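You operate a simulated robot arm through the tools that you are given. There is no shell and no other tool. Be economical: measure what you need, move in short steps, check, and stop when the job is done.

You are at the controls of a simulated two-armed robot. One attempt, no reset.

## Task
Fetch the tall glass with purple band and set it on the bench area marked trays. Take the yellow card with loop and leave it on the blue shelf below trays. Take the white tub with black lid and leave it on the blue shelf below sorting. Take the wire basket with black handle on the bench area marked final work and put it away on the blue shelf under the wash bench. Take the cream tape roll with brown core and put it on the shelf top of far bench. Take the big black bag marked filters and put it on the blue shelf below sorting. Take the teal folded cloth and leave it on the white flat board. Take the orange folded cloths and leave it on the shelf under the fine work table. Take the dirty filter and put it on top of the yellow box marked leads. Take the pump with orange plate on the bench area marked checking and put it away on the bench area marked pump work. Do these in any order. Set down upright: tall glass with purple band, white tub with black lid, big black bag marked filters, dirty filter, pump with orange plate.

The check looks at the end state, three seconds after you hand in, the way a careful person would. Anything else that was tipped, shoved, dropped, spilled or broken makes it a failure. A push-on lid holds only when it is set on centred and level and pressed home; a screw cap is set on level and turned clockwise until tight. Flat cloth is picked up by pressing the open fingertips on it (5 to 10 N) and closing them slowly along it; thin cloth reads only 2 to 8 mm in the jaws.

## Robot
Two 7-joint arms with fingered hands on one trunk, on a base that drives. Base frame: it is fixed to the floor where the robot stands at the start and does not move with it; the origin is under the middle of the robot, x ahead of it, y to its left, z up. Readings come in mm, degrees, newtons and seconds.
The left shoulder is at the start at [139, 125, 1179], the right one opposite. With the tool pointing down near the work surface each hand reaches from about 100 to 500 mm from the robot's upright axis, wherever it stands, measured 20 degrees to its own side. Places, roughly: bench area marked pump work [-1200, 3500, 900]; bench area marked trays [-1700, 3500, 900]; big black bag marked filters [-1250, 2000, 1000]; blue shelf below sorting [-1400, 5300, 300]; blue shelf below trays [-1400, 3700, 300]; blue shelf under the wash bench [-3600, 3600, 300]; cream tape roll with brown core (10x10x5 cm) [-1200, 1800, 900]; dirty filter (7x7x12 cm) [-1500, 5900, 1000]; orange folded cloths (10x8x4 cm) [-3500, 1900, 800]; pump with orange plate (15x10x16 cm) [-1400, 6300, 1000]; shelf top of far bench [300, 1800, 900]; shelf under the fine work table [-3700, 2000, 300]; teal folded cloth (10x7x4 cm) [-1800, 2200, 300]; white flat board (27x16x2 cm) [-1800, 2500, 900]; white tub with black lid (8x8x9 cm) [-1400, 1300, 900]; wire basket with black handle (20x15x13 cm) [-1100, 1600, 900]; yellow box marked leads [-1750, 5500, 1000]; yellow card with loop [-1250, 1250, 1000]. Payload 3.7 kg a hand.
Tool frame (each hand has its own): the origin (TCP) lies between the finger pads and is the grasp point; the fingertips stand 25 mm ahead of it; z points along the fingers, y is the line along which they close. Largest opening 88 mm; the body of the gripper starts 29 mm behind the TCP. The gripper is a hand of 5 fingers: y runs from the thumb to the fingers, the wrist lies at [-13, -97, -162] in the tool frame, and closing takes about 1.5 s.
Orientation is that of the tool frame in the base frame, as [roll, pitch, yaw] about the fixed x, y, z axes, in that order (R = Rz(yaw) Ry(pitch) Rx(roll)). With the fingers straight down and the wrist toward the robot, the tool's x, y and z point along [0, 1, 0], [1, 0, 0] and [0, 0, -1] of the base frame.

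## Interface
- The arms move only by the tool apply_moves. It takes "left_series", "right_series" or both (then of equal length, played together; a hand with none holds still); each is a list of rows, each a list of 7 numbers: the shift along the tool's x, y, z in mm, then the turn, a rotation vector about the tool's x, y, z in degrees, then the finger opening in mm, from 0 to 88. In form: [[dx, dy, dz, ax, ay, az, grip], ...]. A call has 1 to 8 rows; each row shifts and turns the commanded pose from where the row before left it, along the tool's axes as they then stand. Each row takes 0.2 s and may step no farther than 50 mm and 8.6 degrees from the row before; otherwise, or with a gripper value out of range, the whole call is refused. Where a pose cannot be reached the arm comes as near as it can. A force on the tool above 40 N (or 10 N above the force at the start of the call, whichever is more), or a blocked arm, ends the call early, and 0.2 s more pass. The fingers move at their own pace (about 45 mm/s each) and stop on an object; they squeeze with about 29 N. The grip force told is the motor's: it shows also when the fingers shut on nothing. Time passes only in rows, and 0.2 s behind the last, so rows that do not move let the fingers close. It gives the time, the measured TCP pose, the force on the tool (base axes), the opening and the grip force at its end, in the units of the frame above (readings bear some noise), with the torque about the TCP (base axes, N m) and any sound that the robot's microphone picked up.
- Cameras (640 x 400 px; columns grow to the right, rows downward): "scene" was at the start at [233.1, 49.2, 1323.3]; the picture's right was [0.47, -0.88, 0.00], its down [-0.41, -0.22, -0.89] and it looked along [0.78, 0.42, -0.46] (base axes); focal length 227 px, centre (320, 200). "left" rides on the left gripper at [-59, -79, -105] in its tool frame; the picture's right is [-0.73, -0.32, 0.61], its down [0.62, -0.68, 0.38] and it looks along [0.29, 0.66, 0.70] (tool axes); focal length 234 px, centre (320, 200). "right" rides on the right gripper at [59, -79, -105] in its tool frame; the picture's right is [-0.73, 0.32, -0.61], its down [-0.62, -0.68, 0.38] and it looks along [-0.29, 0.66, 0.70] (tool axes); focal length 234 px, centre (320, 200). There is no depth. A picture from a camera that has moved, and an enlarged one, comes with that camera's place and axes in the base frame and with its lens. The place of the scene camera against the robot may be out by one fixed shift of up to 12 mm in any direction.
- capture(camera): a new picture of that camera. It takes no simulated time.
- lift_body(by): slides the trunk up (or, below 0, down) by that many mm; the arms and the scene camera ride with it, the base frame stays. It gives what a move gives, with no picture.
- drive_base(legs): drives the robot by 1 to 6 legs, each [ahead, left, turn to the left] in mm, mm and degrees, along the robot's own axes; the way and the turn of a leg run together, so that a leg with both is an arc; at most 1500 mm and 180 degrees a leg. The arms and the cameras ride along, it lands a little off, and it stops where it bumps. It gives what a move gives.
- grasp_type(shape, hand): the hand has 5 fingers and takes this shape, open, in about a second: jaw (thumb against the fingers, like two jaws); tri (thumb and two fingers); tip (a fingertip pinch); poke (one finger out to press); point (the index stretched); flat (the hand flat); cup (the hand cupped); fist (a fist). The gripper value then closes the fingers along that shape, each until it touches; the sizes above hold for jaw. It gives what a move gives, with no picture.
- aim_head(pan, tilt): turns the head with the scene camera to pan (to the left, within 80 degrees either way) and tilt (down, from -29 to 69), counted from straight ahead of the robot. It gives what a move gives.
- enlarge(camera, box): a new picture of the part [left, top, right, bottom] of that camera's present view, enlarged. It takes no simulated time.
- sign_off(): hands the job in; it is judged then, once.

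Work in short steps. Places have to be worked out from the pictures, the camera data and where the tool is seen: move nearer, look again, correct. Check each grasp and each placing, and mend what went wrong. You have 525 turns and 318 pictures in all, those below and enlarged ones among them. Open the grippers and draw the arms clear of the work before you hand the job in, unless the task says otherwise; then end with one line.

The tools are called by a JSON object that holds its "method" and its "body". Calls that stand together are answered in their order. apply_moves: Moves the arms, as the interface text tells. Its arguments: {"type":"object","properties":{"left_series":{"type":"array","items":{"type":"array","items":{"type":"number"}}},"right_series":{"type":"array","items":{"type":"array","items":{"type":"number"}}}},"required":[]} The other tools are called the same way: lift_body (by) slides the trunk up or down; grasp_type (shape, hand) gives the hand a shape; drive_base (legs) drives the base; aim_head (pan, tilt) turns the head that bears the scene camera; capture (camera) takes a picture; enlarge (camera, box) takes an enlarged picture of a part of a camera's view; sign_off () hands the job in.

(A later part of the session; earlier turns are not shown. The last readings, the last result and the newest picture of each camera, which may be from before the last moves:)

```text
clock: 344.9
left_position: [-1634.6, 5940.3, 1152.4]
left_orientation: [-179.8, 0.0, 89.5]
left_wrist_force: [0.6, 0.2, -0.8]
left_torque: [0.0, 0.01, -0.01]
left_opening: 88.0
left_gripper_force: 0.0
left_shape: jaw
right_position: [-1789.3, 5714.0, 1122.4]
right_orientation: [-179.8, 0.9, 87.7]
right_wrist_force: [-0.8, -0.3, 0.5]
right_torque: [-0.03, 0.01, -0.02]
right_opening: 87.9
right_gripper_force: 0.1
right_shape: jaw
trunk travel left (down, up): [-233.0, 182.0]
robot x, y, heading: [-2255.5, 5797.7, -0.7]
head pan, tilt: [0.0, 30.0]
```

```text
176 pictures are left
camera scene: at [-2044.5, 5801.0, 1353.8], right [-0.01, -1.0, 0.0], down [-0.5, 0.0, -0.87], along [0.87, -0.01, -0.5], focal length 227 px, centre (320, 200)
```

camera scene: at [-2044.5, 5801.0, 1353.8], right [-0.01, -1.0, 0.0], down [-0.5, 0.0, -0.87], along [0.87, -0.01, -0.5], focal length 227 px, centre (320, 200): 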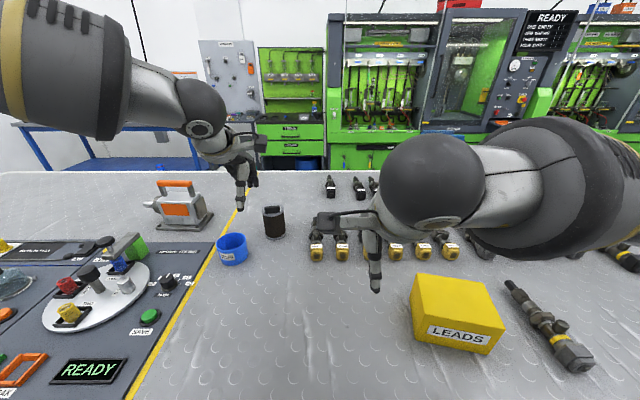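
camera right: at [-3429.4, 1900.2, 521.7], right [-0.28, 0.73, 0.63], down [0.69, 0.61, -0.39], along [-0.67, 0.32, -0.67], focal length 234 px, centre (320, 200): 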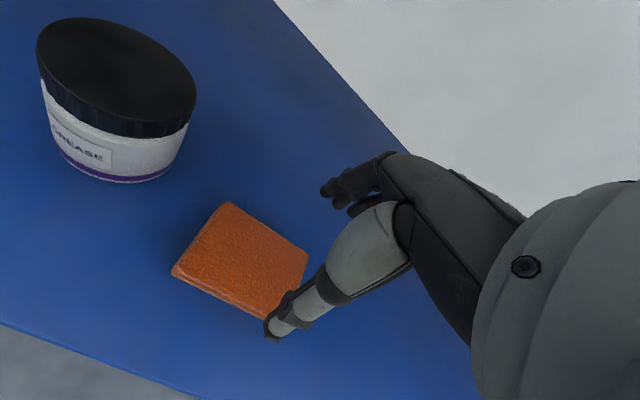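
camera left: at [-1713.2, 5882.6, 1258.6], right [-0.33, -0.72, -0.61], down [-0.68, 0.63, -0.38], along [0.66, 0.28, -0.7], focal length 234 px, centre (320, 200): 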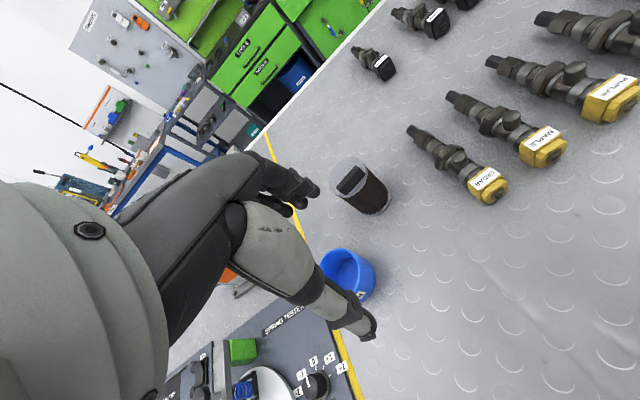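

{"method": "lift_body", "body": {"by": -60}}

{"method": "apply_moves", "body": {"left_series": [[-3, 36, 5, 0, 0, 0, 88], [-3, 36, 5, 0, 0, 0, 88], [-4, 36, 5, 0, 0, 0, 88], [-3, 36, 5, 0, 0, 0, 88]]}}

{"method": "capture", "body": {"camera": "left"}}

```text
clock: 345.9
left_position: [-1638.8, 5937.2, 1098.0]
left_orientation: [179.8, 0.0, 89.5]
left_wrist_force: [-0.2, -0.5, -0.2]
left_torque: [0.0, -0.03, 0.0]
left_opening: 87.9
left_gripper_force: 0.1
left_shape: jaw
right_position: [-1784.2, 5716.4, 1053.1]
right_orientation: [-177.7, 0.8, 87.7]
right_wrist_force: [-0.1, -0.2, 0.9]
right_torque: [0.01, 0.03, -0.04]
right_opening: 87.9
right_gripper_force: 0.0
right_shape: jaw
trunk travel left (down, up): [-173.0, 242.0]
robot x, y, heading: [-2256.9, 5794.5, -0.3]
head pan, tilt: [0.0, 30.0]
```

```text
clock: 346.9
left_position: [-1491.5, 5923.7, 1071.0]
left_orientation: [-179.7, 0.1, 89.6]
left_wrist_force: [-0.2, 0.0, 0.2]
left_torque: [0.01, -0.01, 0.03]
left_opening: 88.1
left_gripper_force: 0.0
left_shape: jaw
right_position: [-1780.1, 5717.8, 1051.0]
right_orientation: [-177.3, 0.9, 87.7]
right_wrist_force: [-0.2, 0.5, 0.3]
right_torque: [0.0, -0.02, 0.01]
right_opening: 87.8
right_gripper_force: 0.0
right_shape: jaw
trunk travel left (down, up): [-173.0, 242.0]
robot x, y, heading: [-2254.8, 5796.1, -0.7]
head pan, tilt: [0.0, 30.0]
```

```text
175 pictures are left
camera left: at [-1570.0, 5867.3, 1176.4], right [-0.33, -0.72, -0.61], down [-0.68, 0.63, -0.38], along [0.66, 0.29, -0.7], focal length 234 px, centre (320, 200)
```

left: 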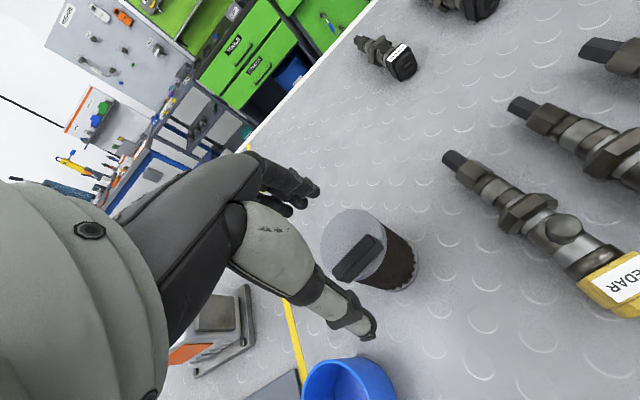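

{"method": "apply_moves", "body": {"left_series": [[9, 20, 10, 0, 0, 0, 88], [0, 0, 25, 0, 0, 0, 88]]}}

{"method": "capture", "body": {"camera": "left"}}

```text
clock: 347.5
left_position: [-1474.3, 5933.4, 1040.3]
left_orientation: [-180.0, -0.1, 89.5]
left_wrist_force: [0.6, 0.1, -0.4]
left_torque: [0.01, -0.02, 0.02]
left_opening: 87.7
left_gripper_force: 0.0
left_shape: jaw
right_position: [-1783.5, 5716.2, 1051.6]
right_orientation: [-177.6, 0.9, 87.8]
right_wrist_force: [-0.3, -0.2, -0.5]
right_torque: [-0.03, -0.01, -0.01]
right_opening: 87.8
right_gripper_force: 0.1
right_shape: jaw
trunk travel left (down, up): [-173.0, 242.0]
robot x, y, heading: [-2255.5, 5799.4, -0.6]
head pan, tilt: [0.0, 30.0]
```

```text
174 pictures are left
camera left: at [-1553.0, 5876.5, 1145.1], right [-0.33, -0.72, -0.61], down [-0.68, 0.63, -0.38], along [0.66, 0.28, -0.7], focal length 234 px, centre (320, 200)
```

left: 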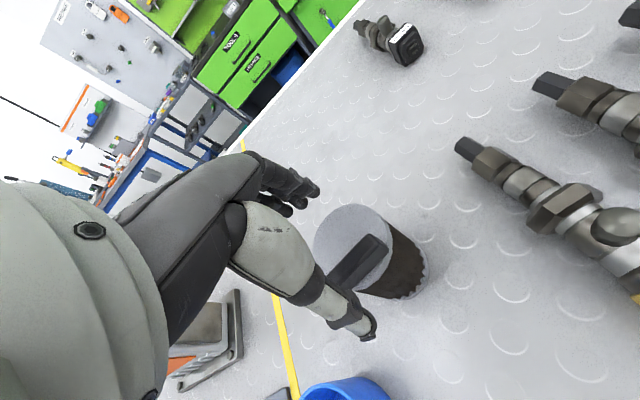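

{"method": "apply_moves", "body": {"left_series": [[0, 1, 20, 0, 0, 0, 88], [0, 0, 18, 0, 0, 0, 88], [0, 0, 6, 0, 0, 0, 88]]}}

{"method": "capture", "body": {"camera": "left"}}

```text
clock: 348.3
left_position: [-1471.8, 5932.7, 995.7]
left_orientation: [-180.0, 0.0, 89.5]
left_wrist_force: [0.9, -0.7, 2.3]
left_torque: [-0.03, -0.08, -0.02]
left_opening: 88.2
left_gripper_force: 0.1
left_shape: jaw
right_position: [-1783.0, 5715.8, 1051.9]
right_orientation: [-177.6, 0.9, 87.7]
right_wrist_force: [-0.4, 0.0, -0.2]
right_torque: [0.01, -0.04, 0.01]
right_opening: 88.1
right_gripper_force: 0.1
right_shape: jaw
trunk travel left (down, up): [-173.0, 242.0]
robot x, y, heading: [-2256.5, 5793.3, -0.7]
head pan, tilt: [0.0, 30.0]
```

```text
173 pictures are left
camera left: at [-1551.2, 5875.3, 1101.8], right [-0.33, -0.72, -0.61], down [-0.68, 0.63, -0.38], along [0.66, 0.28, -0.7], focal length 234 px, centre (320, 200)
```

left: 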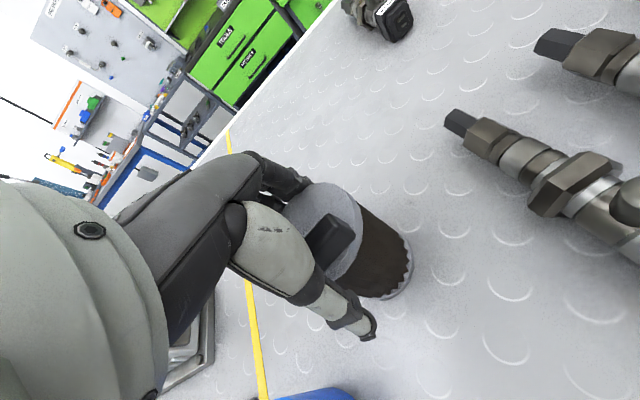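

{"method": "apply_moves", "body": {"left_series": [[0, 0, 0, 0, 0, 0, 30], [0, 0, 0, 0, 0, 0, 20], [0, 0, 0, 0, 0, 0, 20], [0, 0, 0, 0, 0, 0, 20], [0, 0, 0, 0, 0, 0, 20]]}}

{"method": "apply_moves", "body": {"left_series": [[0, 0, -10, 0, 0, 0, 20], [0, 0, -25, 0, 0, 0, 20], [0, 0, -35, 0, 0, 0, 20]]}}

{"method": "capture", "body": {"camera": "left"}}

```text
clock: 349.5
left_position: [-1471.7, 5932.2, 996.2]
left_orientation: [-179.8, 0.1, 89.5]
left_wrist_force: [0.7, 0.9, -0.6]
left_torque: [-0.01, 0.01, 0.0]
left_opening: 56.9
left_gripper_force: 29.4
left_shape: jaw
right_position: [-1781.9, 5717.7, 1051.9]
right_orientation: [-177.5, 0.9, 87.7]
right_wrist_force: [0.4, 0.5, -1.0]
right_torque: [-0.01, -0.01, 0.0]
right_opening: 88.3
right_gripper_force: 0.0
right_shape: jaw
trunk travel left (down, up): [-173.0, 242.0]
robot x, y, heading: [-2254.6, 5797.0, -0.6]
head pan, tilt: [0.0, 30.0]
```

```text
clock: 350.3
left_position: [-1471.5, 5930.9, 1066.2]
left_orientation: [-179.8, 0.0, 89.4]
left_wrist_force: [-0.4, 0.3, -1.0]
left_torque: [0.0, 0.0, 0.02]
left_opening: 56.8
left_gripper_force: 29.1
left_shape: jaw
right_position: [-1784.0, 5716.5, 1050.9]
right_orientation: [-177.6, 0.9, 87.7]
right_wrist_force: [1.3, 0.1, 0.9]
right_torque: [0.02, -0.02, 0.01]
right_opening: 88.2
right_gripper_force: 0.1
right_shape: jaw
trunk travel left (down, up): [-173.0, 242.0]
robot x, y, heading: [-2257.9, 5796.8, -0.5]
head pan, tilt: [0.0, 30.0]
```

```text
172 pictures are left
camera left: at [-1551.0, 5874.1, 1172.1], right [-0.33, -0.72, -0.61], down [-0.68, 0.63, -0.38], along [0.66, 0.28, -0.7], focal length 234 px, centre (320, 200)
```

left: 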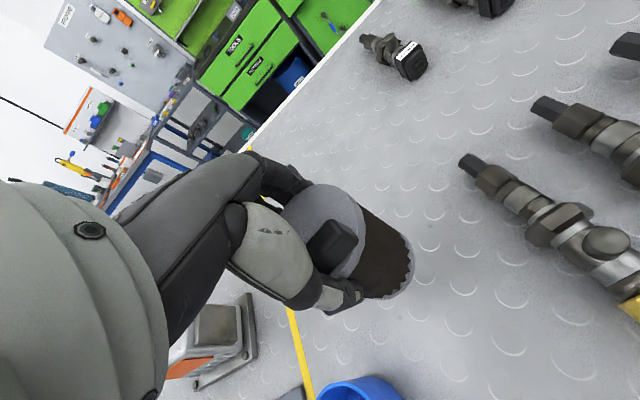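

Filter held. Raise trunk and hand, then move to the LEADS box.

{"method": "lift_body", "body": {"by": 60}}

{"method": "apply_moves", "body": {"left_series": [[0, -40, -10, 0, 0, 0, 20], [0, -40, -10, 0, 0, 0, 20], [0, -40, -15, 0, 0, 0, 20], [0, -30, -15, 0, 0, 0, 20]]}}

{"method": "drive_base", "body": {"legs": [[-160, 0, 0.5], [0, -395, 0]]}}

{"method": "capture", "body": {"camera": "left"}}

{"method": "capture", "body": {"camera": "scene"}}

```text
clock: 351.3
left_position: [-1512.3, 5933.8, 1232.4]
left_orientation: [170.6, -0.2, 89.6]
left_wrist_force: [0.4, -1.6, -1.6]
left_torque: [0.02, 0.0, 0.01]
left_opening: 56.8
left_gripper_force: 28.9
left_shape: jaw
right_position: [-1780.1, 5717.9, 1108.8]
right_orientation: [-177.4, 0.8, 87.8]
right_wrist_force: [1.0, -1.0, -0.4]
right_torque: [-0.04, 0.02, -0.01]
right_opening: 88.1
right_gripper_force: 0.0
right_shape: jaw
trunk travel left (down, up): [-233.0, 182.0]
robot x, y, heading: [-2252.2, 5794.7, -0.7]
head pan, tilt: [0.0, 30.0]
```

```text
clock: 352.3
left_position: [-1672.7, 5934.2, 1262.9]
left_orientation: [170.4, 0.0, 89.6]
left_wrist_force: [-0.1, 0.6, -1.3]
left_torque: [-0.01, 0.02, 0.0]
left_opening: 56.9
left_gripper_force: 28.4
left_shape: jaw
right_position: [-1783.3, 5717.3, 1111.5]
right_orientation: [-177.7, 0.8, 87.8]
right_wrist_force: [0.1, 0.2, 0.0]
right_torque: [0.01, 0.0, -0.02]
right_opening: 88.2
right_gripper_force: 0.1
right_shape: jaw
trunk travel left (down, up): [-233.0, 182.0]
robot x, y, heading: [-2253.0, 5798.6, -0.7]
head pan, tilt: [0.0, 30.0]
```

```text
clock: 355.8
left_position: [-1837.0, 5545.5, 1260.7]
left_orientation: [170.4, 0.0, 90.1]
left_wrist_force: [-0.2, -0.7, -1.1]
left_torque: [0.05, 0.02, -0.01]
left_opening: 57.0
left_gripper_force: 28.9
left_shape: jaw
right_position: [-1945.2, 5327.9, 1110.6]
right_orientation: [-177.4, 0.9, 88.2]
right_wrist_force: [-0.3, 0.7, 0.8]
right_torque: [0.03, -0.01, 0.01]
right_opening: 88.1
right_gripper_force: 0.1
right_shape: jaw
trunk travel left (down, up): [-233.0, 182.0]
robot x, y, heading: [-2417.5, 5403.4, 0.2]
head pan, tilt: [0.0, 30.0]
```

```text
171 pictures are left
camera left: at [-1932.5, 5487.7, 1351.8], right [-0.22, -0.73, -0.65], down [-0.61, 0.62, -0.49], along [0.76, 0.29, -0.58], focal length 234 px, centre (320, 200)
```

left: 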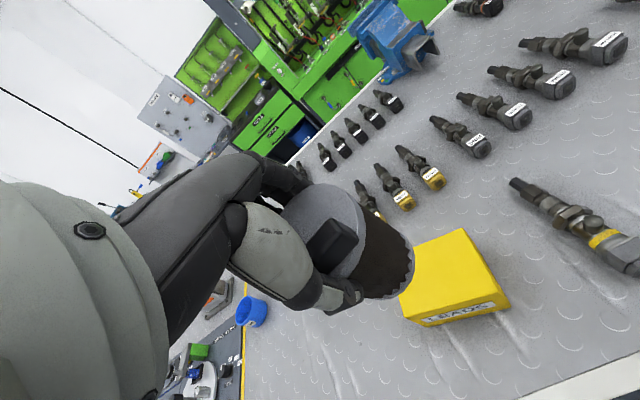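

```text
170 pictures are left
camera scene: at [-2210.7, 5409.6, 1354.3], right [0.0, -1.0, 0.0], down [-0.5, 0.0, -0.87], along [0.87, 0.0, -0.5], focal length 227 px, centre (320, 200)
```

scene: 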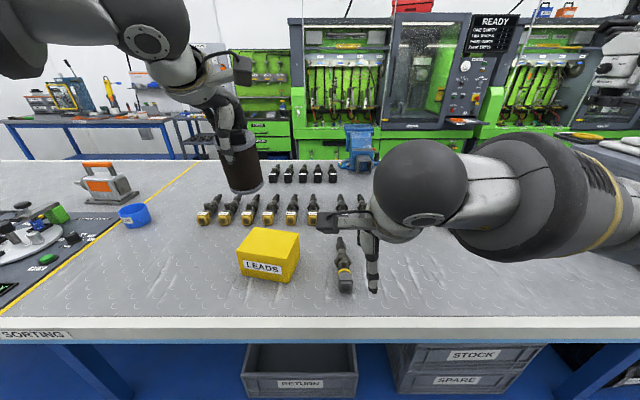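

{"method": "apply_moves", "body": {"left_series": [[-8, 20, 0, 4.8, 0, 0, 20], [-8, 20, 0, 4.8, 0, 0, 20], [0, 18, 30, 0, 0, 0, 20], [0, 0, 40, 0, 0, 0, 20], [0, 0, 40, 0, 0, 0, 20], [0, 0, 20, 0, 0, 0, 20]]}}

{"method": "capture", "body": {"camera": "left"}}

{"method": "enlarge", "body": {"camera": "scene", "box": [190, 170, 350, 290]}}

```text
clock: 357.2
left_position: [-1780.4, 5530.5, 1136.4]
left_orientation: [179.9, 0.0, 89.9]
left_wrist_force: [-0.1, 0.2, -0.8]
left_torque: [-0.02, 0.0, -0.02]
left_opening: 57.0
left_gripper_force: 29.5
left_shape: jaw
right_position: [-1946.3, 5328.4, 1111.2]
right_orientation: [-177.6, 0.9, 88.3]
right_wrist_force: [0.3, 0.6, -0.1]
right_torque: [0.01, -0.04, 0.01]
right_opening: 87.9
right_gripper_force: 0.0
right_shape: jaw
trunk travel left (down, up): [-233.0, 182.0]
robot x, y, heading: [-2418.9, 5405.4, -0.1]
head pan, tilt: [0.0, 30.0]
```

```text
169 pictures are left
camera left: at [-1859.6, 5471.8, 1241.1], right [-0.32, -0.73, -0.61], down [-0.68, 0.62, -0.38], along [0.66, 0.29, -0.7], focal length 234 px, centre (320, 200)
```

left: 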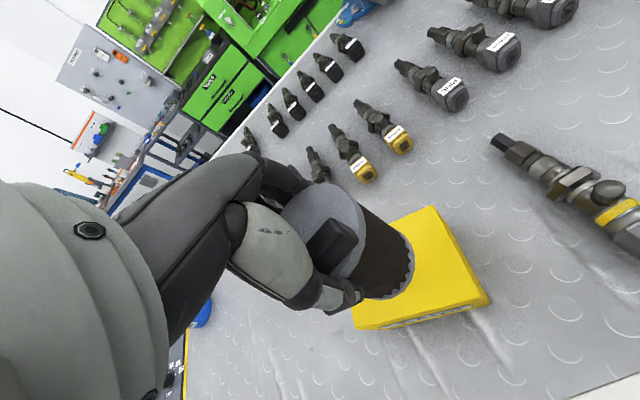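

```text
3.33 times, centred on (270, 230) of scene
camera zoom: at [-2210.7, 5410.1, 1354.3], right [0.0, -1.0, 0.0], down [-0.5, 0.0, -0.87], along [0.87, 0.0, -0.5], focal length 757 px, centre (487, 100)
```

zoom: 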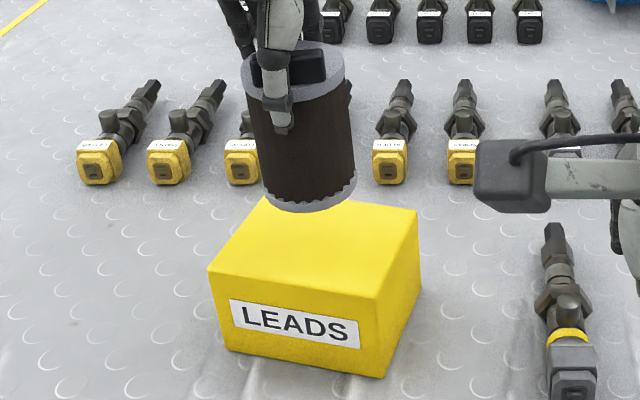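

{"method": "apply_moves", "body": {"left_series": [[-5, 2, 25, 0, 0, 0, 20], [0, 0, 12, 0, 0, 0, 20]]}}

{"method": "enlarge", "body": {"camera": "scene", "box": [190, 170, 350, 290]}}

```text
clock: 357.8
left_position: [-1779.5, 5526.2, 1099.9]
left_orientation: [179.9, 0.0, 90.0]
left_wrist_force: [0.8, 0.2, -1.3]
left_torque: [0.0, 0.01, 0.02]
left_opening: 56.7
left_gripper_force: 29.2
left_shape: jaw
right_position: [-1945.9, 5328.0, 1111.8]
right_orientation: [-177.6, 0.9, 88.2]
right_wrist_force: [-1.4, 0.4, -0.3]
right_torque: [-0.03, 0.01, 0.0]
right_opening: 88.1
right_gripper_force: 0.0
right_shape: jaw
trunk travel left (down, up): [-233.0, 182.0]
robot x, y, heading: [-2418.5, 5406.7, -0.0]
head pan, tilt: [0.0, 30.0]
```

```text
3.33 times, centred on (270, 230) of scene
camera zoom: at [-2211.1, 5410.2, 1354.4], right [0.0, -1.0, 0.0], down [-0.5, 0.0, -0.87], along [0.87, 0.0, -0.5], focal length 757 px, centre (487, 100)
```

zoom: 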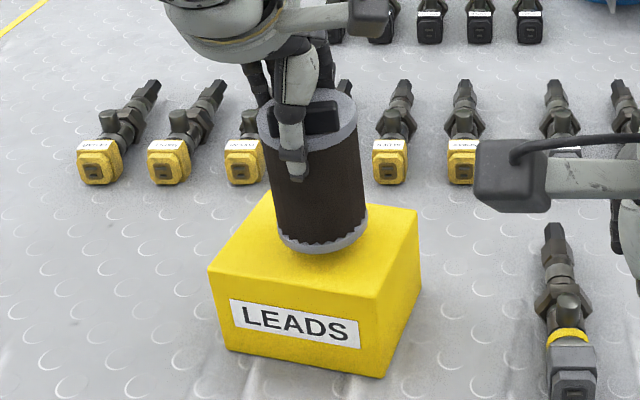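

Well centred. Lower gently to contact.

{"method": "apply_moves", "body": {"left_series": [[0, 0, 4, 0, 0, 0, 20], [0, 0, 4, 0, 0, 0, 20]]}}

{"method": "apply_moves", "body": {"left_series": [[0, 0, 3, 0, 0, 0, 20], [0, 0, 3, 0, 0, 0, 20]]}}

```text
clock: 358.4
left_position: [-1777.2, 5525.5, 1090.4]
left_orientation: [180.0, 0.0, 89.9]
left_wrist_force: [0.3, -0.7, -1.0]
left_torque: [0.01, 0.01, 0.01]
left_opening: 56.7
left_gripper_force: 29.0
left_shape: jaw
right_position: [-1946.2, 5327.3, 1110.8]
right_orientation: [-177.5, 0.9, 88.2]
right_wrist_force: [0.0, -0.7, -0.2]
right_torque: [0.01, -0.02, -0.01]
right_opening: 88.1
right_gripper_force: 0.1
right_shape: jaw
trunk travel left (down, up): [-233.0, 182.0]
robot x, y, heading: [-2423.4, 5407.9, -0.1]
head pan, tilt: [0.0, 30.0]
```

```text
clock: 359.0
left_position: [-1777.4, 5525.7, 1085.0]
left_orientation: [-180.0, -0.1, 90.0]
left_wrist_force: [-0.2, 0.7, -0.7]
left_torque: [0.01, -0.02, 0.01]
left_opening: 56.9
left_gripper_force: 29.3
left_shape: jaw
right_position: [-1946.3, 5327.9, 1111.6]
right_orientation: [-177.5, 0.9, 88.3]
right_wrist_force: [-0.3, 0.1, 0.0]
right_torque: [0.0, -0.02, 0.01]
right_opening: 88.0
right_gripper_force: 0.1
right_shape: jaw
trunk travel left (down, up): [-233.0, 182.0]
robot x, y, heading: [-2419.7, 5403.9, -0.1]
head pan, tilt: [0.0, 30.0]
```

{"method": "apply_moves", "body": {"left_series": [[0, 0, 3, 0, 0, 0, 20], [0, 0, 3, 0, 0, 0, 20]]}}

{"method": "apply_moves", "body": {"left_series": [[0, 0, 3, 0, 0, 0, 20], [0, 0, 2, 0, 0, 0, 20]]}}

{"method": "enlarge", "body": {"camera": "scene", "box": [190, 170, 350, 290]}}

```text
clock: 359.6
left_position: [-1777.4, 5525.1, 1079.1]
left_orientation: [179.9, -0.2, 89.9]
left_wrist_force: [1.6, 0.1, 1.0]
left_torque: [0.0, 0.0, 0.0]
left_opening: 57.0
left_gripper_force: 28.6
left_shape: jaw
right_position: [-1946.4, 5327.6, 1111.0]
right_orientation: [-177.5, 0.9, 88.2]
right_wrist_force: [-0.6, 0.0, -0.3]
right_torque: [0.01, 0.02, 0.01]
right_opening: 88.1
right_gripper_force: 0.1
right_shape: jaw
trunk travel left (down, up): [-233.0, 182.0]
robot x, y, heading: [-2421.7, 5403.2, -0.1]
head pan, tilt: [0.0, 30.0]
```

```text
clock: 360.2
left_position: [-1778.4, 5524.3, 1078.6]
left_orientation: [179.5, 0.2, 90.1]
left_wrist_force: [3.8, 0.2, 16.8]
left_torque: [0.03, 0.2, 0.0]
left_opening: 56.7
left_gripper_force: 29.0
left_shape: jaw
right_position: [-1947.0, 5327.2, 1113.0]
right_orientation: [-177.7, 0.9, 88.2]
right_wrist_force: [-0.4, 0.4, 0.6]
right_torque: [0.0, 0.02, 0.02]
right_opening: 88.1
right_gripper_force: 0.0
right_shape: jaw
trunk travel left (down, up): [-233.0, 182.0]
robot x, y, heading: [-2418.3, 5404.6, 0.2]
head pan, tilt: [0.0, 30.0]
```

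```text
3.33 times, centred on (270, 230) of scene
camera zoom: at [-2212.3, 5409.8, 1354.9], right [0.0, -1.0, 0.0], down [-0.5, 0.0, -0.87], along [0.87, 0.0, -0.5], focal length 757 px, centre (487, 100)
```

zoom: 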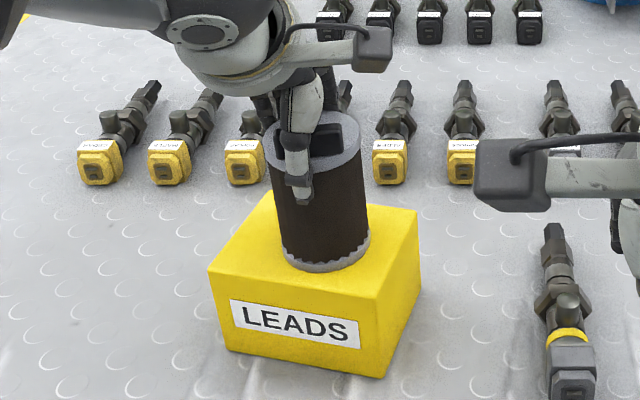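

{"method": "apply_moves", "body": {"left_series": [[0, 0, -3, 0, 0, 0, 40], [0, 0, 0, 0, 0, 0, 88], [0, 0, 0, 0, 0, 0, 88], [0, 0, 0, 0, 0, 0, 88], [0, 0, 0, 0, 0, 0, 88]]}}

{"method": "apply_moves", "body": {"left_series": [[0, 0, -5, 0, 0, 0, 88], [0, 0, -8, 0, 0, 0, 88]]}}

{"method": "capture", "body": {"camera": "left"}}

{"method": "enlarge", "body": {"camera": "scene", "box": [190, 170, 350, 290]}}

```text
clock: 361.4
left_position: [-1778.3, 5526.4, 1075.7]
left_orientation: [-180.0, -0.1, 90.0]
left_wrist_force: [-0.2, -0.2, 0.1]
left_torque: [-0.01, -0.04, -0.02]
left_opening: 87.9
left_gripper_force: 0.2
left_shape: jaw
right_position: [-1946.5, 5328.7, 1110.5]
right_orientation: [-177.5, 0.9, 88.2]
right_wrist_force: [-0.7, -0.6, -0.1]
right_torque: [0.02, -0.03, -0.01]
right_opening: 88.0
right_gripper_force: 0.0
right_shape: jaw
trunk travel left (down, up): [-233.0, 182.0]
robot x, y, heading: [-2417.6, 5406.4, -0.2]
head pan, tilt: [0.0, 30.0]
```

```text
clock: 362.0
left_position: [-1776.4, 5525.5, 1090.6]
left_orientation: [-180.0, 0.0, 90.0]
left_wrist_force: [-0.3, 0.4, -0.1]
left_torque: [-0.02, 0.03, -0.01]
left_opening: 87.8
left_gripper_force: 0.0
left_shape: jaw
right_position: [-1947.2, 5327.4, 1112.3]
right_orientation: [-177.6, 0.9, 88.3]
right_wrist_force: [-0.3, 0.3, -0.3]
right_torque: [0.0, -0.02, 0.0]
right_opening: 88.3
right_gripper_force: 0.0
right_shape: jaw
trunk travel left (down, up): [-233.0, 182.0]
robot x, y, heading: [-2419.6, 5404.4, -0.1]
head pan, tilt: [0.0, 30.0]
```

```text
165 pictures are left
camera left: at [-1856.7, 5467.3, 1195.8], right [-0.32, -0.73, -0.61], down [-0.68, 0.62, -0.38], along [0.66, 0.29, -0.7], focal length 234 px, centre (320, 200)
```

left: 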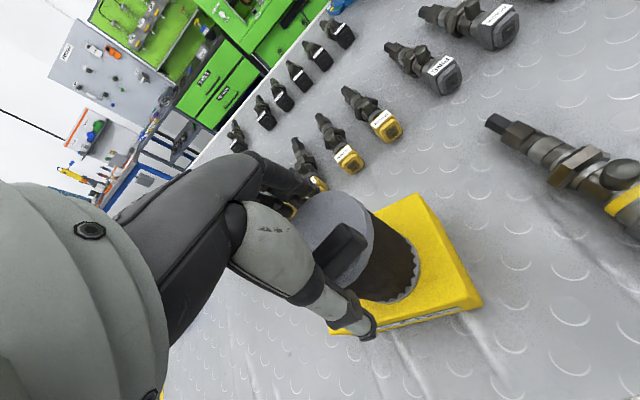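

```text
3.33 times, centred on (270, 230) of scene
camera zoom: at [-2211.0, 5410.1, 1354.4], right [0.0, -1.0, 0.0], down [-0.5, 0.0, -0.87], along [0.87, 0.0, -0.5], focal length 757 px, centre (487, 100)
```

zoom: 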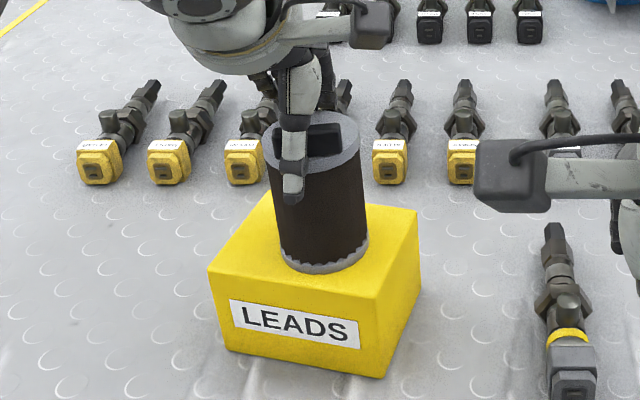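

{"method": "apply_moves", "body": {"left_series": [[0, 0, -20, 0, 0, 0, 88], [0, 0, -40, 0, 0, 0, 88], [0, 0, -45, 0, 0, 0, 88], [0, -30, -30, 0, 0, 0, 88], [0, -40, 0, 0, 0, 0, 88]]}}

{"method": "capture", "body": {"camera": "scene"}}

```text
clock: 363.2
left_position: [-1848.7, 5524.6, 1228.0]
left_orientation: [-179.9, -0.1, 90.0]
left_wrist_force: [0.0, 0.2, -0.5]
left_torque: [-0.01, -0.01, 0.0]
left_opening: 88.0
left_gripper_force: 0.0
left_shape: jaw
right_position: [-1946.9, 5327.4, 1111.9]
right_orientation: [-177.5, 0.9, 88.3]
right_wrist_force: [-0.6, 0.4, 0.0]
right_torque: [-0.01, -0.02, -0.04]
right_opening: 87.7
right_gripper_force: 0.0
right_shape: jaw
trunk travel left (down, up): [-233.0, 182.0]
robot x, y, heading: [-2421.7, 5406.0, 0.1]
head pan, tilt: [0.0, 30.0]
```

```text
163 pictures are left
camera scene: at [-2211.8, 5410.3, 1354.5], right [0.0, -1.0, 0.0], down [-0.5, 0.0, -0.87], along [0.87, 0.0, -0.5], focal length 227 px, centre (320, 200)
```

scene: 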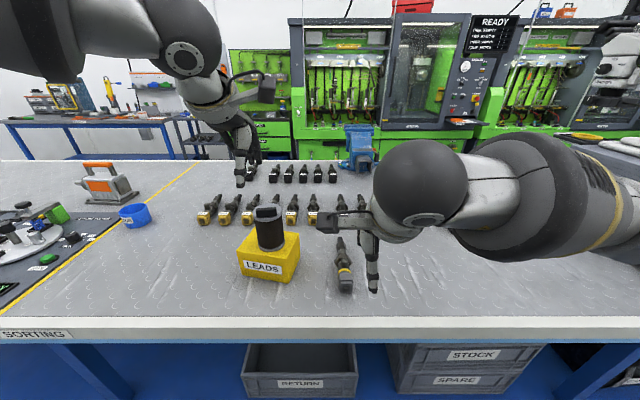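

Filter stands on the LEADS box. Now the pump, from the east side. I back off, face north and look for a way round the north end.

{"method": "drive_base", "body": {"legs": [[-250, 0, 0], [0, 0, 90]]}}

{"method": "aim_head", "body": {"pan": -20, "tilt": 20}}

{"method": "capture", "body": {"camera": "scene"}}

```text
clock: 368.8
left_position: [-2785.3, 5977.6, 1227.1]
left_orientation: [180.0, 0.0, 179.6]
left_wrist_force: [-1.1, 0.5, -1.3]
left_torque: [0.02, -0.01, -0.02]
left_opening: 87.9
left_gripper_force: 0.0
left_shape: jaw
right_position: [-2589.1, 5878.9, 1110.9]
right_orientation: [-177.6, 0.9, 177.8]
right_wrist_force: [0.0, -0.5, 0.3]
right_torque: [-0.01, 0.01, 0.0]
right_opening: 87.8
right_gripper_force: 0.0
right_shape: jaw
trunk travel left (down, up): [-233.0, 182.0]
robot x, y, heading: [-2668.0, 5402.9, 89.5]
head pan, tilt: [0.0, 30.0]
```

```text
clock: 369.7
left_position: [-2787.0, 5978.6, 1226.5]
left_orientation: [179.9, 0.1, 179.5]
left_wrist_force: [-0.3, -0.1, 0.1]
left_torque: [0.0, 0.05, 0.01]
left_opening: 87.9
left_gripper_force: 0.1
left_shape: jaw
right_position: [-2589.0, 5879.1, 1111.7]
right_orientation: [-177.6, 0.9, 177.8]
right_wrist_force: [0.6, 0.7, -0.4]
right_torque: [0.0, -0.02, 0.0]
right_opening: 88.1
right_gripper_force: 0.1
right_shape: jaw
trunk travel left (down, up): [-233.0, 182.0]
robot x, y, heading: [-2672.5, 5401.5, 89.6]
head pan, tilt: [-20.0, 20.0]
```

```text
162 pictures are left
camera scene: at [-2633.9, 5615.8, 1370.3], right [0.94, -0.35, 0.0], down [-0.12, -0.32, -0.94], along [0.33, 0.88, -0.34], focal length 227 px, centre (320, 200)
```

scene: 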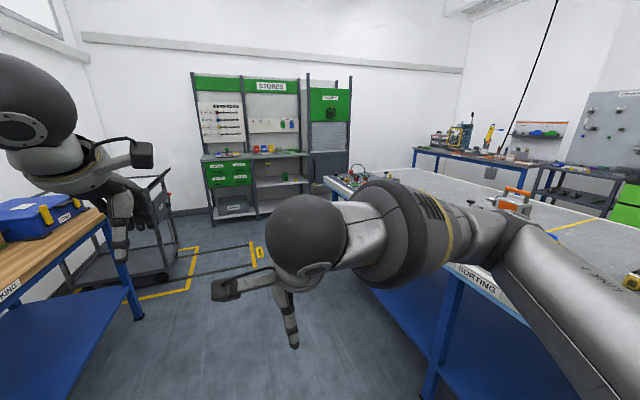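

North passage looks uncertain, so I take the known south route, picking up the tub on the way.

{"method": "drive_base", "body": {"legs": [[0, 0, -179], [1400, 0, 0], [1400, 0, 0], [1400, 0, 0], [1300, 0, 0]]}}

```text
clock: 403.1
left_position: [-2165.1, -630.1, 1226.3]
left_orientation: [179.9, 0.1, 4.4]
left_wrist_force: [-0.1, -0.2, 0.0]
left_torque: [-0.01, -0.01, 0.01]
left_opening: 88.0
left_gripper_force: 0.2
left_shape: jaw
right_position: [-2368.5, -545.2, 1111.6]
right_orientation: [-177.6, 1.0, 2.6]
right_wrist_force: [0.6, -0.3, 0.3]
right_torque: [0.02, 0.0, 0.02]
right_opening: 88.1
right_gripper_force: 0.0
right_shape: jaw
trunk travel left (down, up): [-233.0, 182.0]
robot x, y, heading: [-2326.8, -66.4, -85.7]
head pan, tilt: [-20.0, 20.0]
```

{"method": "drive_base", "body": {"legs": [[0, 0, 85.7], [1270, 0, 0], [0, 0, 90]]}}

{"method": "aim_head", "body": {"pan": 10, "tilt": 35}}

{"method": "capture", "body": {"camera": "scene"}}

```text
clock: 416.8
left_position: [-1183.9, 533.6, 1226.4]
left_orientation: [180.0, 0.0, 178.9]
left_wrist_force: [0.2, 0.6, -0.1]
left_torque: [0.01, -0.02, 0.0]
left_opening: 88.2
left_gripper_force: 0.1
left_shape: jaw
right_position: [-990.1, 432.3, 1110.9]
right_orientation: [-177.6, 0.9, 177.2]
right_wrist_force: [-0.1, 0.3, 0.2]
right_torque: [0.03, 0.03, -0.02]
right_opening: 87.9
right_gripper_force: 0.2
right_shape: jaw
trunk travel left (down, up): [-233.0, 182.0]
robot x, y, heading: [-1071.1, -42.8, 89.0]
head pan, tilt: [-20.0, 20.0]
```

```text
clock: 417.8
left_position: [-1184.2, 533.6, 1227.7]
left_orientation: [179.9, 0.0, 179.0]
left_wrist_force: [0.0, 0.7, 0.1]
left_torque: [0.0, -0.01, 0.01]
left_opening: 87.9
left_gripper_force: 0.1
left_shape: jaw
right_position: [-987.6, 432.4, 1110.8]
right_orientation: [-177.6, 0.8, 177.1]
right_wrist_force: [-0.2, 0.4, 0.3]
right_torque: [0.05, -0.01, 0.02]
right_opening: 88.1
right_gripper_force: 0.0
right_shape: jaw
trunk travel left (down, up): [-233.0, 182.0]
robot x, y, heading: [-1074.5, -41.7, 88.9]
head pan, tilt: [10.0, 35.0]
```

```text
161 pictures are left
camera scene: at [-1083.4, 170.1, 1346.6], right [0.99, 0.15, 0.0], down [0.09, -0.57, -0.82], along [-0.13, 0.81, -0.57], focal length 227 px, centre (320, 200)
```

scene: 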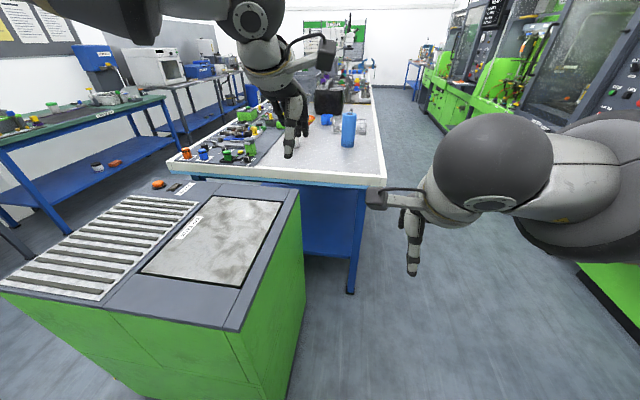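

{"method": "drive_base", "body": {"legs": [[0, -80, 1], [585, 0, 0]]}}

{"method": "lift_body", "body": {"by": -60}}

{"method": "capture", "body": {"camera": "left"}}

{"method": "capture", "body": {"camera": "scene"}}

```text
clock: 421.7
left_position: [-1106.8, 1107.0, 1226.3]
left_orientation: [-179.9, 0.0, 179.4]
left_wrist_force: [-0.9, -0.2, 0.6]
left_torque: [-0.02, 0.02, -0.03]
left_opening: 88.1
left_gripper_force: 0.2
left_shape: jaw
right_position: [-910.6, 1005.1, 1111.2]
right_orientation: [-177.5, 0.9, 177.6]
right_wrist_force: [-0.6, 0.2, -0.2]
right_torque: [0.0, -0.04, -0.01]
right_opening: 87.6
right_gripper_force: 0.0
right_shape: jaw
trunk travel left (down, up): [-233.0, 182.0]
robot x, y, heading: [-991.9, 530.1, 89.2]
head pan, tilt: [10.0, 35.0]
```

```text
clock: 422.7
left_position: [-1106.1, 1104.6, 1168.7]
left_orientation: [179.7, -0.1, 179.4]
left_wrist_force: [-0.6, -0.7, 0.1]
left_torque: [0.02, 0.02, 0.02]
left_opening: 88.0
left_gripper_force: 0.1
left_shape: jaw
right_position: [-909.9, 1004.1, 1052.3]
right_orientation: [-177.8, 0.9, 177.5]
right_wrist_force: [0.1, 0.0, 0.2]
right_torque: [0.01, 0.0, 0.0]
right_opening: 87.8
right_gripper_force: 0.0
right_shape: jaw
trunk travel left (down, up): [-173.0, 242.0]
robot x, y, heading: [-989.2, 532.2, 89.1]
head pan, tilt: [10.0, 35.0]
```

```text
160 pictures are left
camera left: at [-1048.2, 1025.3, 1273.8], right [0.72, -0.33, -0.61], down [-0.63, -0.67, -0.39], along [-0.28, 0.66, -0.69], focal length 234 px, centre (320, 200)
```

left: 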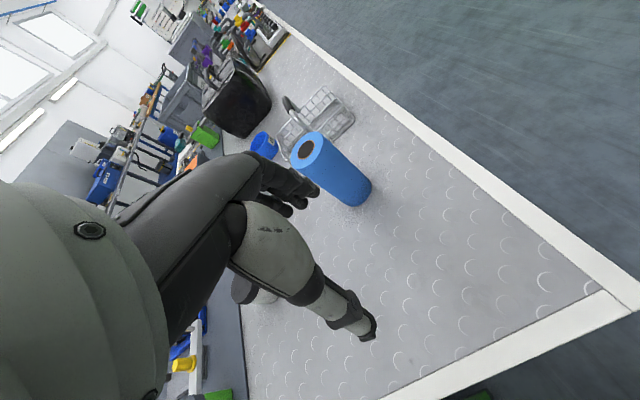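

```text
159 pictures are left
camera scene: at [-1001.8, 804.4, 1282.4], right [0.99, 0.16, 0.0], down [0.09, -0.56, -0.82], along [-0.13, 0.81, -0.57], focal length 227 px, centre (320, 200)
```

scene: 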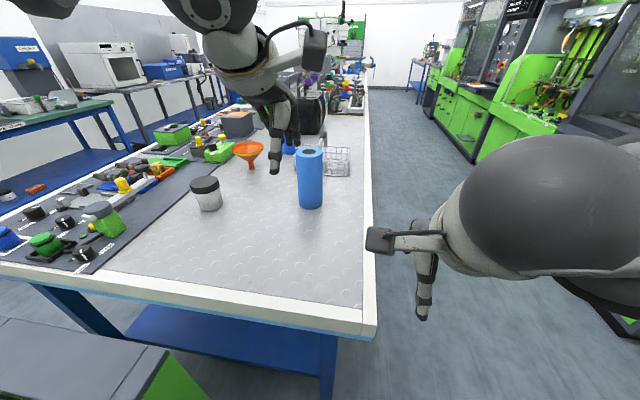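

{"method": "apply_moves", "body": {"left_series": [[35, 19, 10, 0, 0, 0, 88], [35, 19, 10, 0, 0, 0, 88], [35, 19, 10, 0, 0, 0, 88], [35, 19, 10, 0, 0, 0, 88], [35, 19, 10, 0, 0, 0, 88], [35, 19, 10, 0, 0, 0, 88], [35, 19, 10, 0, 0, 0, 88], [35, 19, 10, 0, 0, 0, 88]]}}

{"method": "capture", "body": {"camera": "left"}}

```text
clock: 424.5
left_position: [-1385.1, 1263.9, 1083.7]
left_orientation: [180.0, 0.0, 179.4]
left_wrist_force: [-0.7, 0.9, -0.6]
left_torque: [-0.01, -0.01, -0.05]
left_opening: 87.9
left_gripper_force: 0.2
left_shape: jaw
right_position: [-910.1, 1005.6, 1051.0]
right_orientation: [-177.5, 0.8, 177.6]
right_wrist_force: [0.0, -0.6, 0.8]
right_torque: [0.0, 0.03, -0.01]
right_opening: 87.8
right_gripper_force: 0.0
right_shape: jaw
trunk travel left (down, up): [-173.0, 242.0]
robot x, y, heading: [-990.1, 536.4, 89.3]
head pan, tilt: [10.0, 35.0]
```

```text
158 pictures are left
camera left: at [-1327.1, 1184.0, 1189.4], right [0.72, -0.33, -0.61], down [-0.63, -0.67, -0.38], along [-0.28, 0.66, -0.7], focal length 234 px, centre (320, 200)
```

left: 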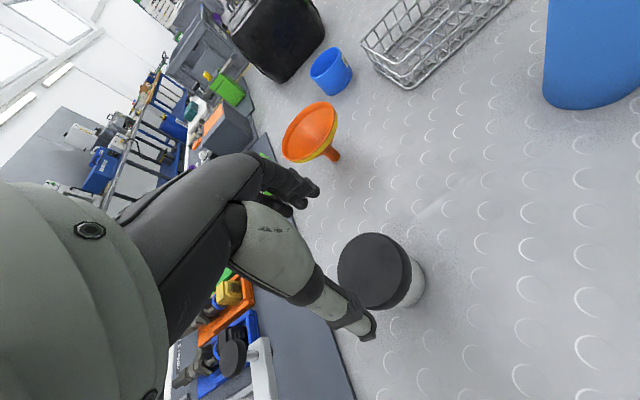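

{"method": "enlarge", "body": {"camera": "left", "box": [300, 210, 460, 330]}}

{"method": "enlarge", "body": {"camera": "scene", "box": [150, 150, 270, 240]}}

```text
3.33 times, centred on (380, 270) of left
camera zoom: at [-1327.1, 1184.0, 1189.4], right [0.72, -0.33, -0.61], down [-0.63, -0.67, -0.38], along [-0.28, 0.66, -0.7], focal length 781 px, centre (120, -33)
```

zoom: 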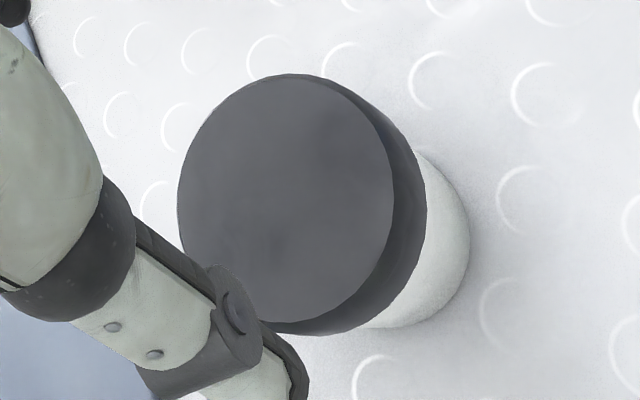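

```text
4.44 times, centred on (210, 195) of scene
camera zoom: at [-1002.5, 807.1, 1281.4], right [0.99, 0.16, 0.0], down [0.09, -0.57, -0.82], along [-0.13, 0.81, -0.57], focal length 1010 px, centre (809, 222)
```

zoom: 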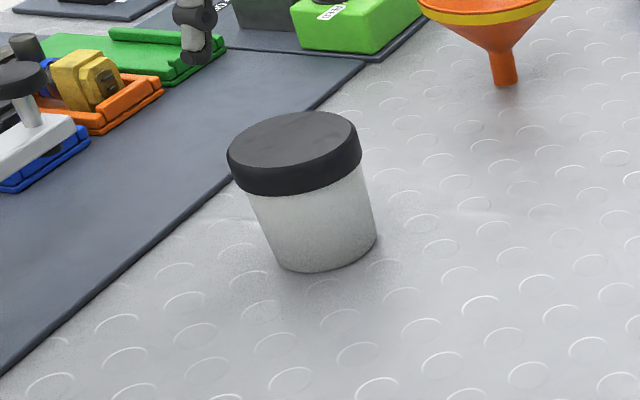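

{"method": "apply_moves", "body": {"left_series": [[9, 0, 35, 0, 0, 0, 88], [0, 0, 30, 0, 0, 0, 88]]}}

{"method": "capture", "body": {"camera": "left"}}

```text
clock: 425.1
left_position: [-1392.1, 1264.2, 1020.5]
left_orientation: [179.9, -0.1, 179.4]
left_wrist_force: [-0.4, -0.7, -0.8]
left_torque: [-0.01, -0.04, -0.01]
left_opening: 87.6
left_gripper_force: 0.1
left_shape: jaw
right_position: [-909.7, 1006.3, 1051.3]
right_orientation: [-177.5, 0.9, 177.7]
right_wrist_force: [-0.7, -0.4, -0.6]
right_torque: [0.01, 0.0, 0.04]
right_opening: 88.1
right_gripper_force: 0.0
right_shape: jaw
trunk travel left (down, up): [-173.0, 242.0]
robot x, y, heading: [-989.0, 533.2, 89.3]
head pan, tilt: [10.0, 35.0]
```

```text
155 pictures are left
camera left: at [-1335.8, 1184.3, 1125.3], right [0.72, -0.33, -0.61], down [-0.63, -0.67, -0.38], along [-0.28, 0.66, -0.7], focal length 234 px, centre (320, 200)
```

left: 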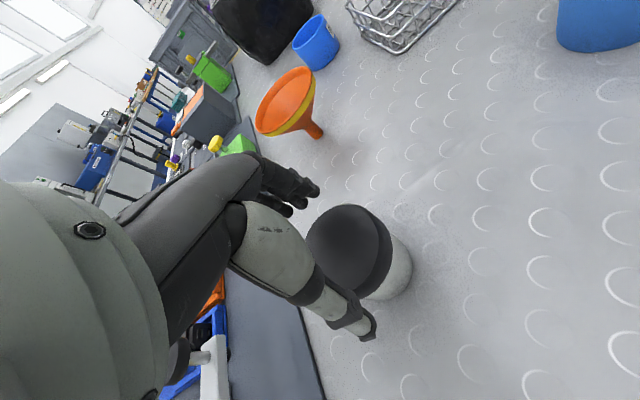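

{"method": "apply_moves", "body": {"left_series": [[0, 0, 30, 0, 0, 0, 88], [0, 0, 22, 0, 0, 0, 88], [0, 0, 10, 0, 0, 0, 88]]}}

{"method": "capture", "body": {"camera": "left"}}

```text
clock: 425.9
left_position: [-1391.6, 1264.3, 966.7]
left_orientation: [179.1, -0.1, 179.2]
left_wrist_force: [1.8, 8.7, 16.5]
left_torque: [0.6, -0.06, -0.02]
left_opening: 87.8
left_gripper_force: 0.0
left_shape: jaw
right_position: [-908.4, 1004.9, 1053.8]
right_orientation: [-177.7, 0.7, 177.5]
right_wrist_force: [0.5, -0.3, -0.1]
right_torque: [0.0, 0.01, 0.0]
right_opening: 88.1
right_gripper_force: 0.1
right_shape: jaw
trunk travel left (down, up): [-173.0, 242.0]
robot x, y, heading: [-993.2, 531.7, 89.3]
head pan, tilt: [10.0, 35.0]
```

```text
154 pictures are left
camera left: at [-1333.8, 1183.1, 1070.8], right [0.72, -0.32, -0.61], down [-0.63, -0.67, -0.39], along [-0.28, 0.67, -0.69], focal length 234 px, centre (320, 200)
```

left: 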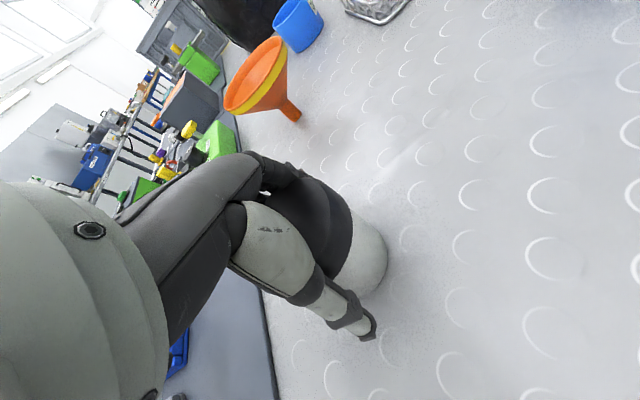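

{"method": "apply_moves", "body": {"left_series": [[0, 0, -5, 0, 0, 0, 80], [0, 0, 0, 0, 0, 0, 20], [0, 0, 0, 0, 0, 0, 20], [0, 0, 0, 0, 0, 0, 20], [0, 0, 0, 0, 0, 0, 20], [0, 0, 0, 0, 0, 0, 20]]}}

{"method": "apply_moves", "body": {"left_series": [[0, 0, -10, 0, 0, 0, 20], [0, 0, -20, 0, 0, 0, 20]]}}

{"method": "capture", "body": {"camera": "left"}}

```text
clock: 427.3
left_position: [-1393.4, 1260.9, 964.4]
left_orientation: [-179.9, -0.1, 179.5]
left_wrist_force: [-0.1, 0.6, -1.9]
left_torque: [-0.02, -0.01, -0.01]
left_opening: 54.7
left_gripper_force: 29.0
left_shape: jaw
right_position: [-909.9, 1006.3, 1052.0]
right_orientation: [-177.5, 0.9, 177.5]
right_wrist_force: [-0.1, 0.3, 0.5]
right_torque: [-0.03, 0.0, -0.01]
right_opening: 88.1
right_gripper_force: 0.1
right_shape: jaw
trunk travel left (down, up): [-173.0, 242.0]
robot x, y, heading: [-992.1, 530.1, 89.2]
head pan, tilt: [10.0, 35.0]
```

```text
clock: 427.9
left_position: [-1392.6, 1262.7, 996.4]
left_orientation: [179.9, 0.0, 179.4]
left_wrist_force: [0.0, -0.1, -0.6]
left_torque: [0.0, -0.02, 0.03]
left_opening: 54.6
left_gripper_force: 29.3
left_shape: jaw
right_position: [-909.0, 1006.7, 1050.9]
right_orientation: [-177.6, 0.9, 177.6]
right_wrist_force: [0.9, -0.1, -0.8]
right_torque: [-0.01, -0.01, -0.01]
right_opening: 87.9
right_gripper_force: 0.0
right_shape: jaw
trunk travel left (down, up): [-173.0, 242.0]
robot x, y, heading: [-990.8, 534.2, 89.0]
head pan, tilt: [10.0, 35.0]
```

```text
153 pictures are left
camera left: at [-1335.3, 1182.9, 1101.5], right [0.72, -0.33, -0.61], down [-0.63, -0.67, -0.38], along [-0.28, 0.66, -0.7], focal length 234 px, centre (320, 200)
```

left: 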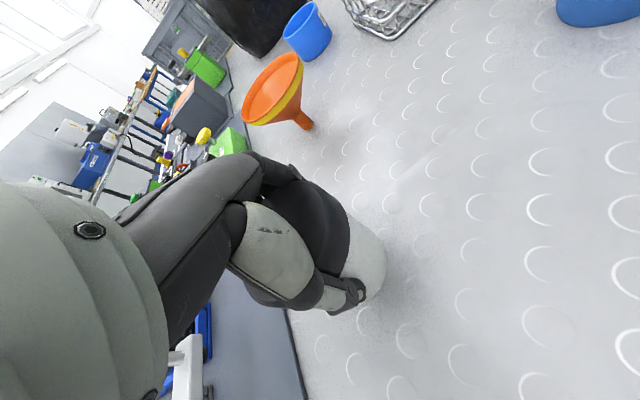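

Tub held by the body under the lid. Raise and retract, then drive to the bag on the east side.

{"method": "apply_moves", "body": {"left_series": [[0, 0, -45, 0, 0, 0, 20], [0, 0, -45, 0, 0, 0, 20], [-30, -30, -20, 0, 0, 0, 20], [-30, -30, -10, 0, 0, 0, 20], [-20, -40, 0, 0, 0, 0, 20], [0, -40, 0, 0, 0, 0, 20], [0, -40, 0, 0, 0, 0, 20]]}}

{"method": "lift_body", "body": {"by": 90}}

{"method": "drive_base", "body": {"legs": [[-250, 0, 0], [0, -550, 1], [1350, 0, 0]]}}

{"method": "aim_head", "body": {"pan": 60, "tilt": 30}}

{"method": "capture", "body": {"camera": "scene"}}

```text
clock: 429.5
left_position: [-1316.4, 1080.3, 1114.0]
left_orientation: [179.9, 0.0, 179.3]
left_wrist_force: [0.2, 0.4, -0.8]
left_torque: [-0.03, -0.03, 0.0]
left_opening: 54.6
left_gripper_force: 29.1
left_shape: jaw
right_position: [-910.7, 1006.0, 1051.3]
right_orientation: [-177.6, 0.8, 177.6]
right_wrist_force: [-0.5, 0.7, 1.2]
right_torque: [-0.04, 0.02, -0.04]
right_opening: 87.8
right_gripper_force: 0.0
right_shape: jaw
trunk travel left (down, up): [-173.0, 242.0]
robot x, y, heading: [-989.3, 532.8, 89.6]
head pan, tilt: [10.0, 35.0]
```

```text
clock: 430.8
left_position: [-1315.6, 1083.3, 1202.8]
left_orientation: [-179.9, 0.0, 179.3]
left_wrist_force: [-0.1, -0.1, -1.9]
left_torque: [-0.02, -0.01, 0.0]
left_opening: 54.6
left_gripper_force: 28.9
left_shape: jaw
right_position: [-909.4, 1008.3, 1140.6]
right_orientation: [-177.5, 0.9, 177.7]
right_wrist_force: [0.1, -0.1, -0.4]
right_torque: [-0.05, 0.02, -0.03]
right_opening: 87.9
right_gripper_force: 0.0
right_shape: jaw
trunk travel left (down, up): [-263.0, 152.0]
robot x, y, heading: [-991.2, 529.0, 89.2]
head pan, tilt: [10.0, 35.0]
```

```text
clock: 441.7
left_position: [-775.4, 2167.0, 1204.8]
left_orientation: [179.9, 0.0, -179.6]
left_wrist_force: [0.3, -0.7, -1.6]
left_torque: [0.0, -0.04, 0.0]
left_opening: 54.7
left_gripper_force: 28.6
left_shape: jaw
right_position: [-368.2, 2098.1, 1141.5]
right_orientation: [-177.5, 0.8, 178.6]
right_wrist_force: [0.0, 0.0, -0.2]
right_torque: [-0.01, -0.01, -0.02]
right_opening: 88.3
right_gripper_force: 0.1
right_shape: jaw
trunk travel left (down, up): [-263.0, 152.0]
robot x, y, heading: [-440.2, 1623.3, 90.1]
head pan, tilt: [10.0, 35.0]
```

```text
clock: 442.9
left_position: [-773.5, 2166.5, 1203.8]
left_orientation: [180.0, 0.0, -179.6]
left_wrist_force: [-0.3, 0.1, -1.6]
left_torque: [-0.02, -0.02, -0.01]
left_opening: 54.7
left_gripper_force: 29.4
left_shape: jaw
right_position: [-367.8, 2099.0, 1141.2]
right_orientation: [-177.4, 1.0, 178.5]
right_wrist_force: [0.7, -0.3, 0.6]
right_torque: [0.01, 0.02, 0.01]
right_opening: 87.9
right_gripper_force: 0.1
right_shape: jaw
trunk travel left (down, up): [-263.0, 152.0]
robot x, y, heading: [-437.3, 1623.1, 90.2]
head pan, tilt: [60.0, 30.0]
```

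```text
152 pictures are left
camera scene: at [-518.5, 1765.4, 1385.4], right [0.5, 0.87, 0.0], down [0.43, -0.25, -0.87], along [-0.75, 0.43, -0.5], focal length 227 px, centre (320, 200)
```

scene: 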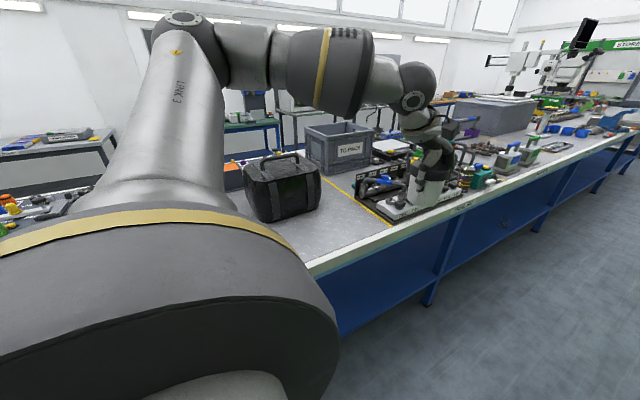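

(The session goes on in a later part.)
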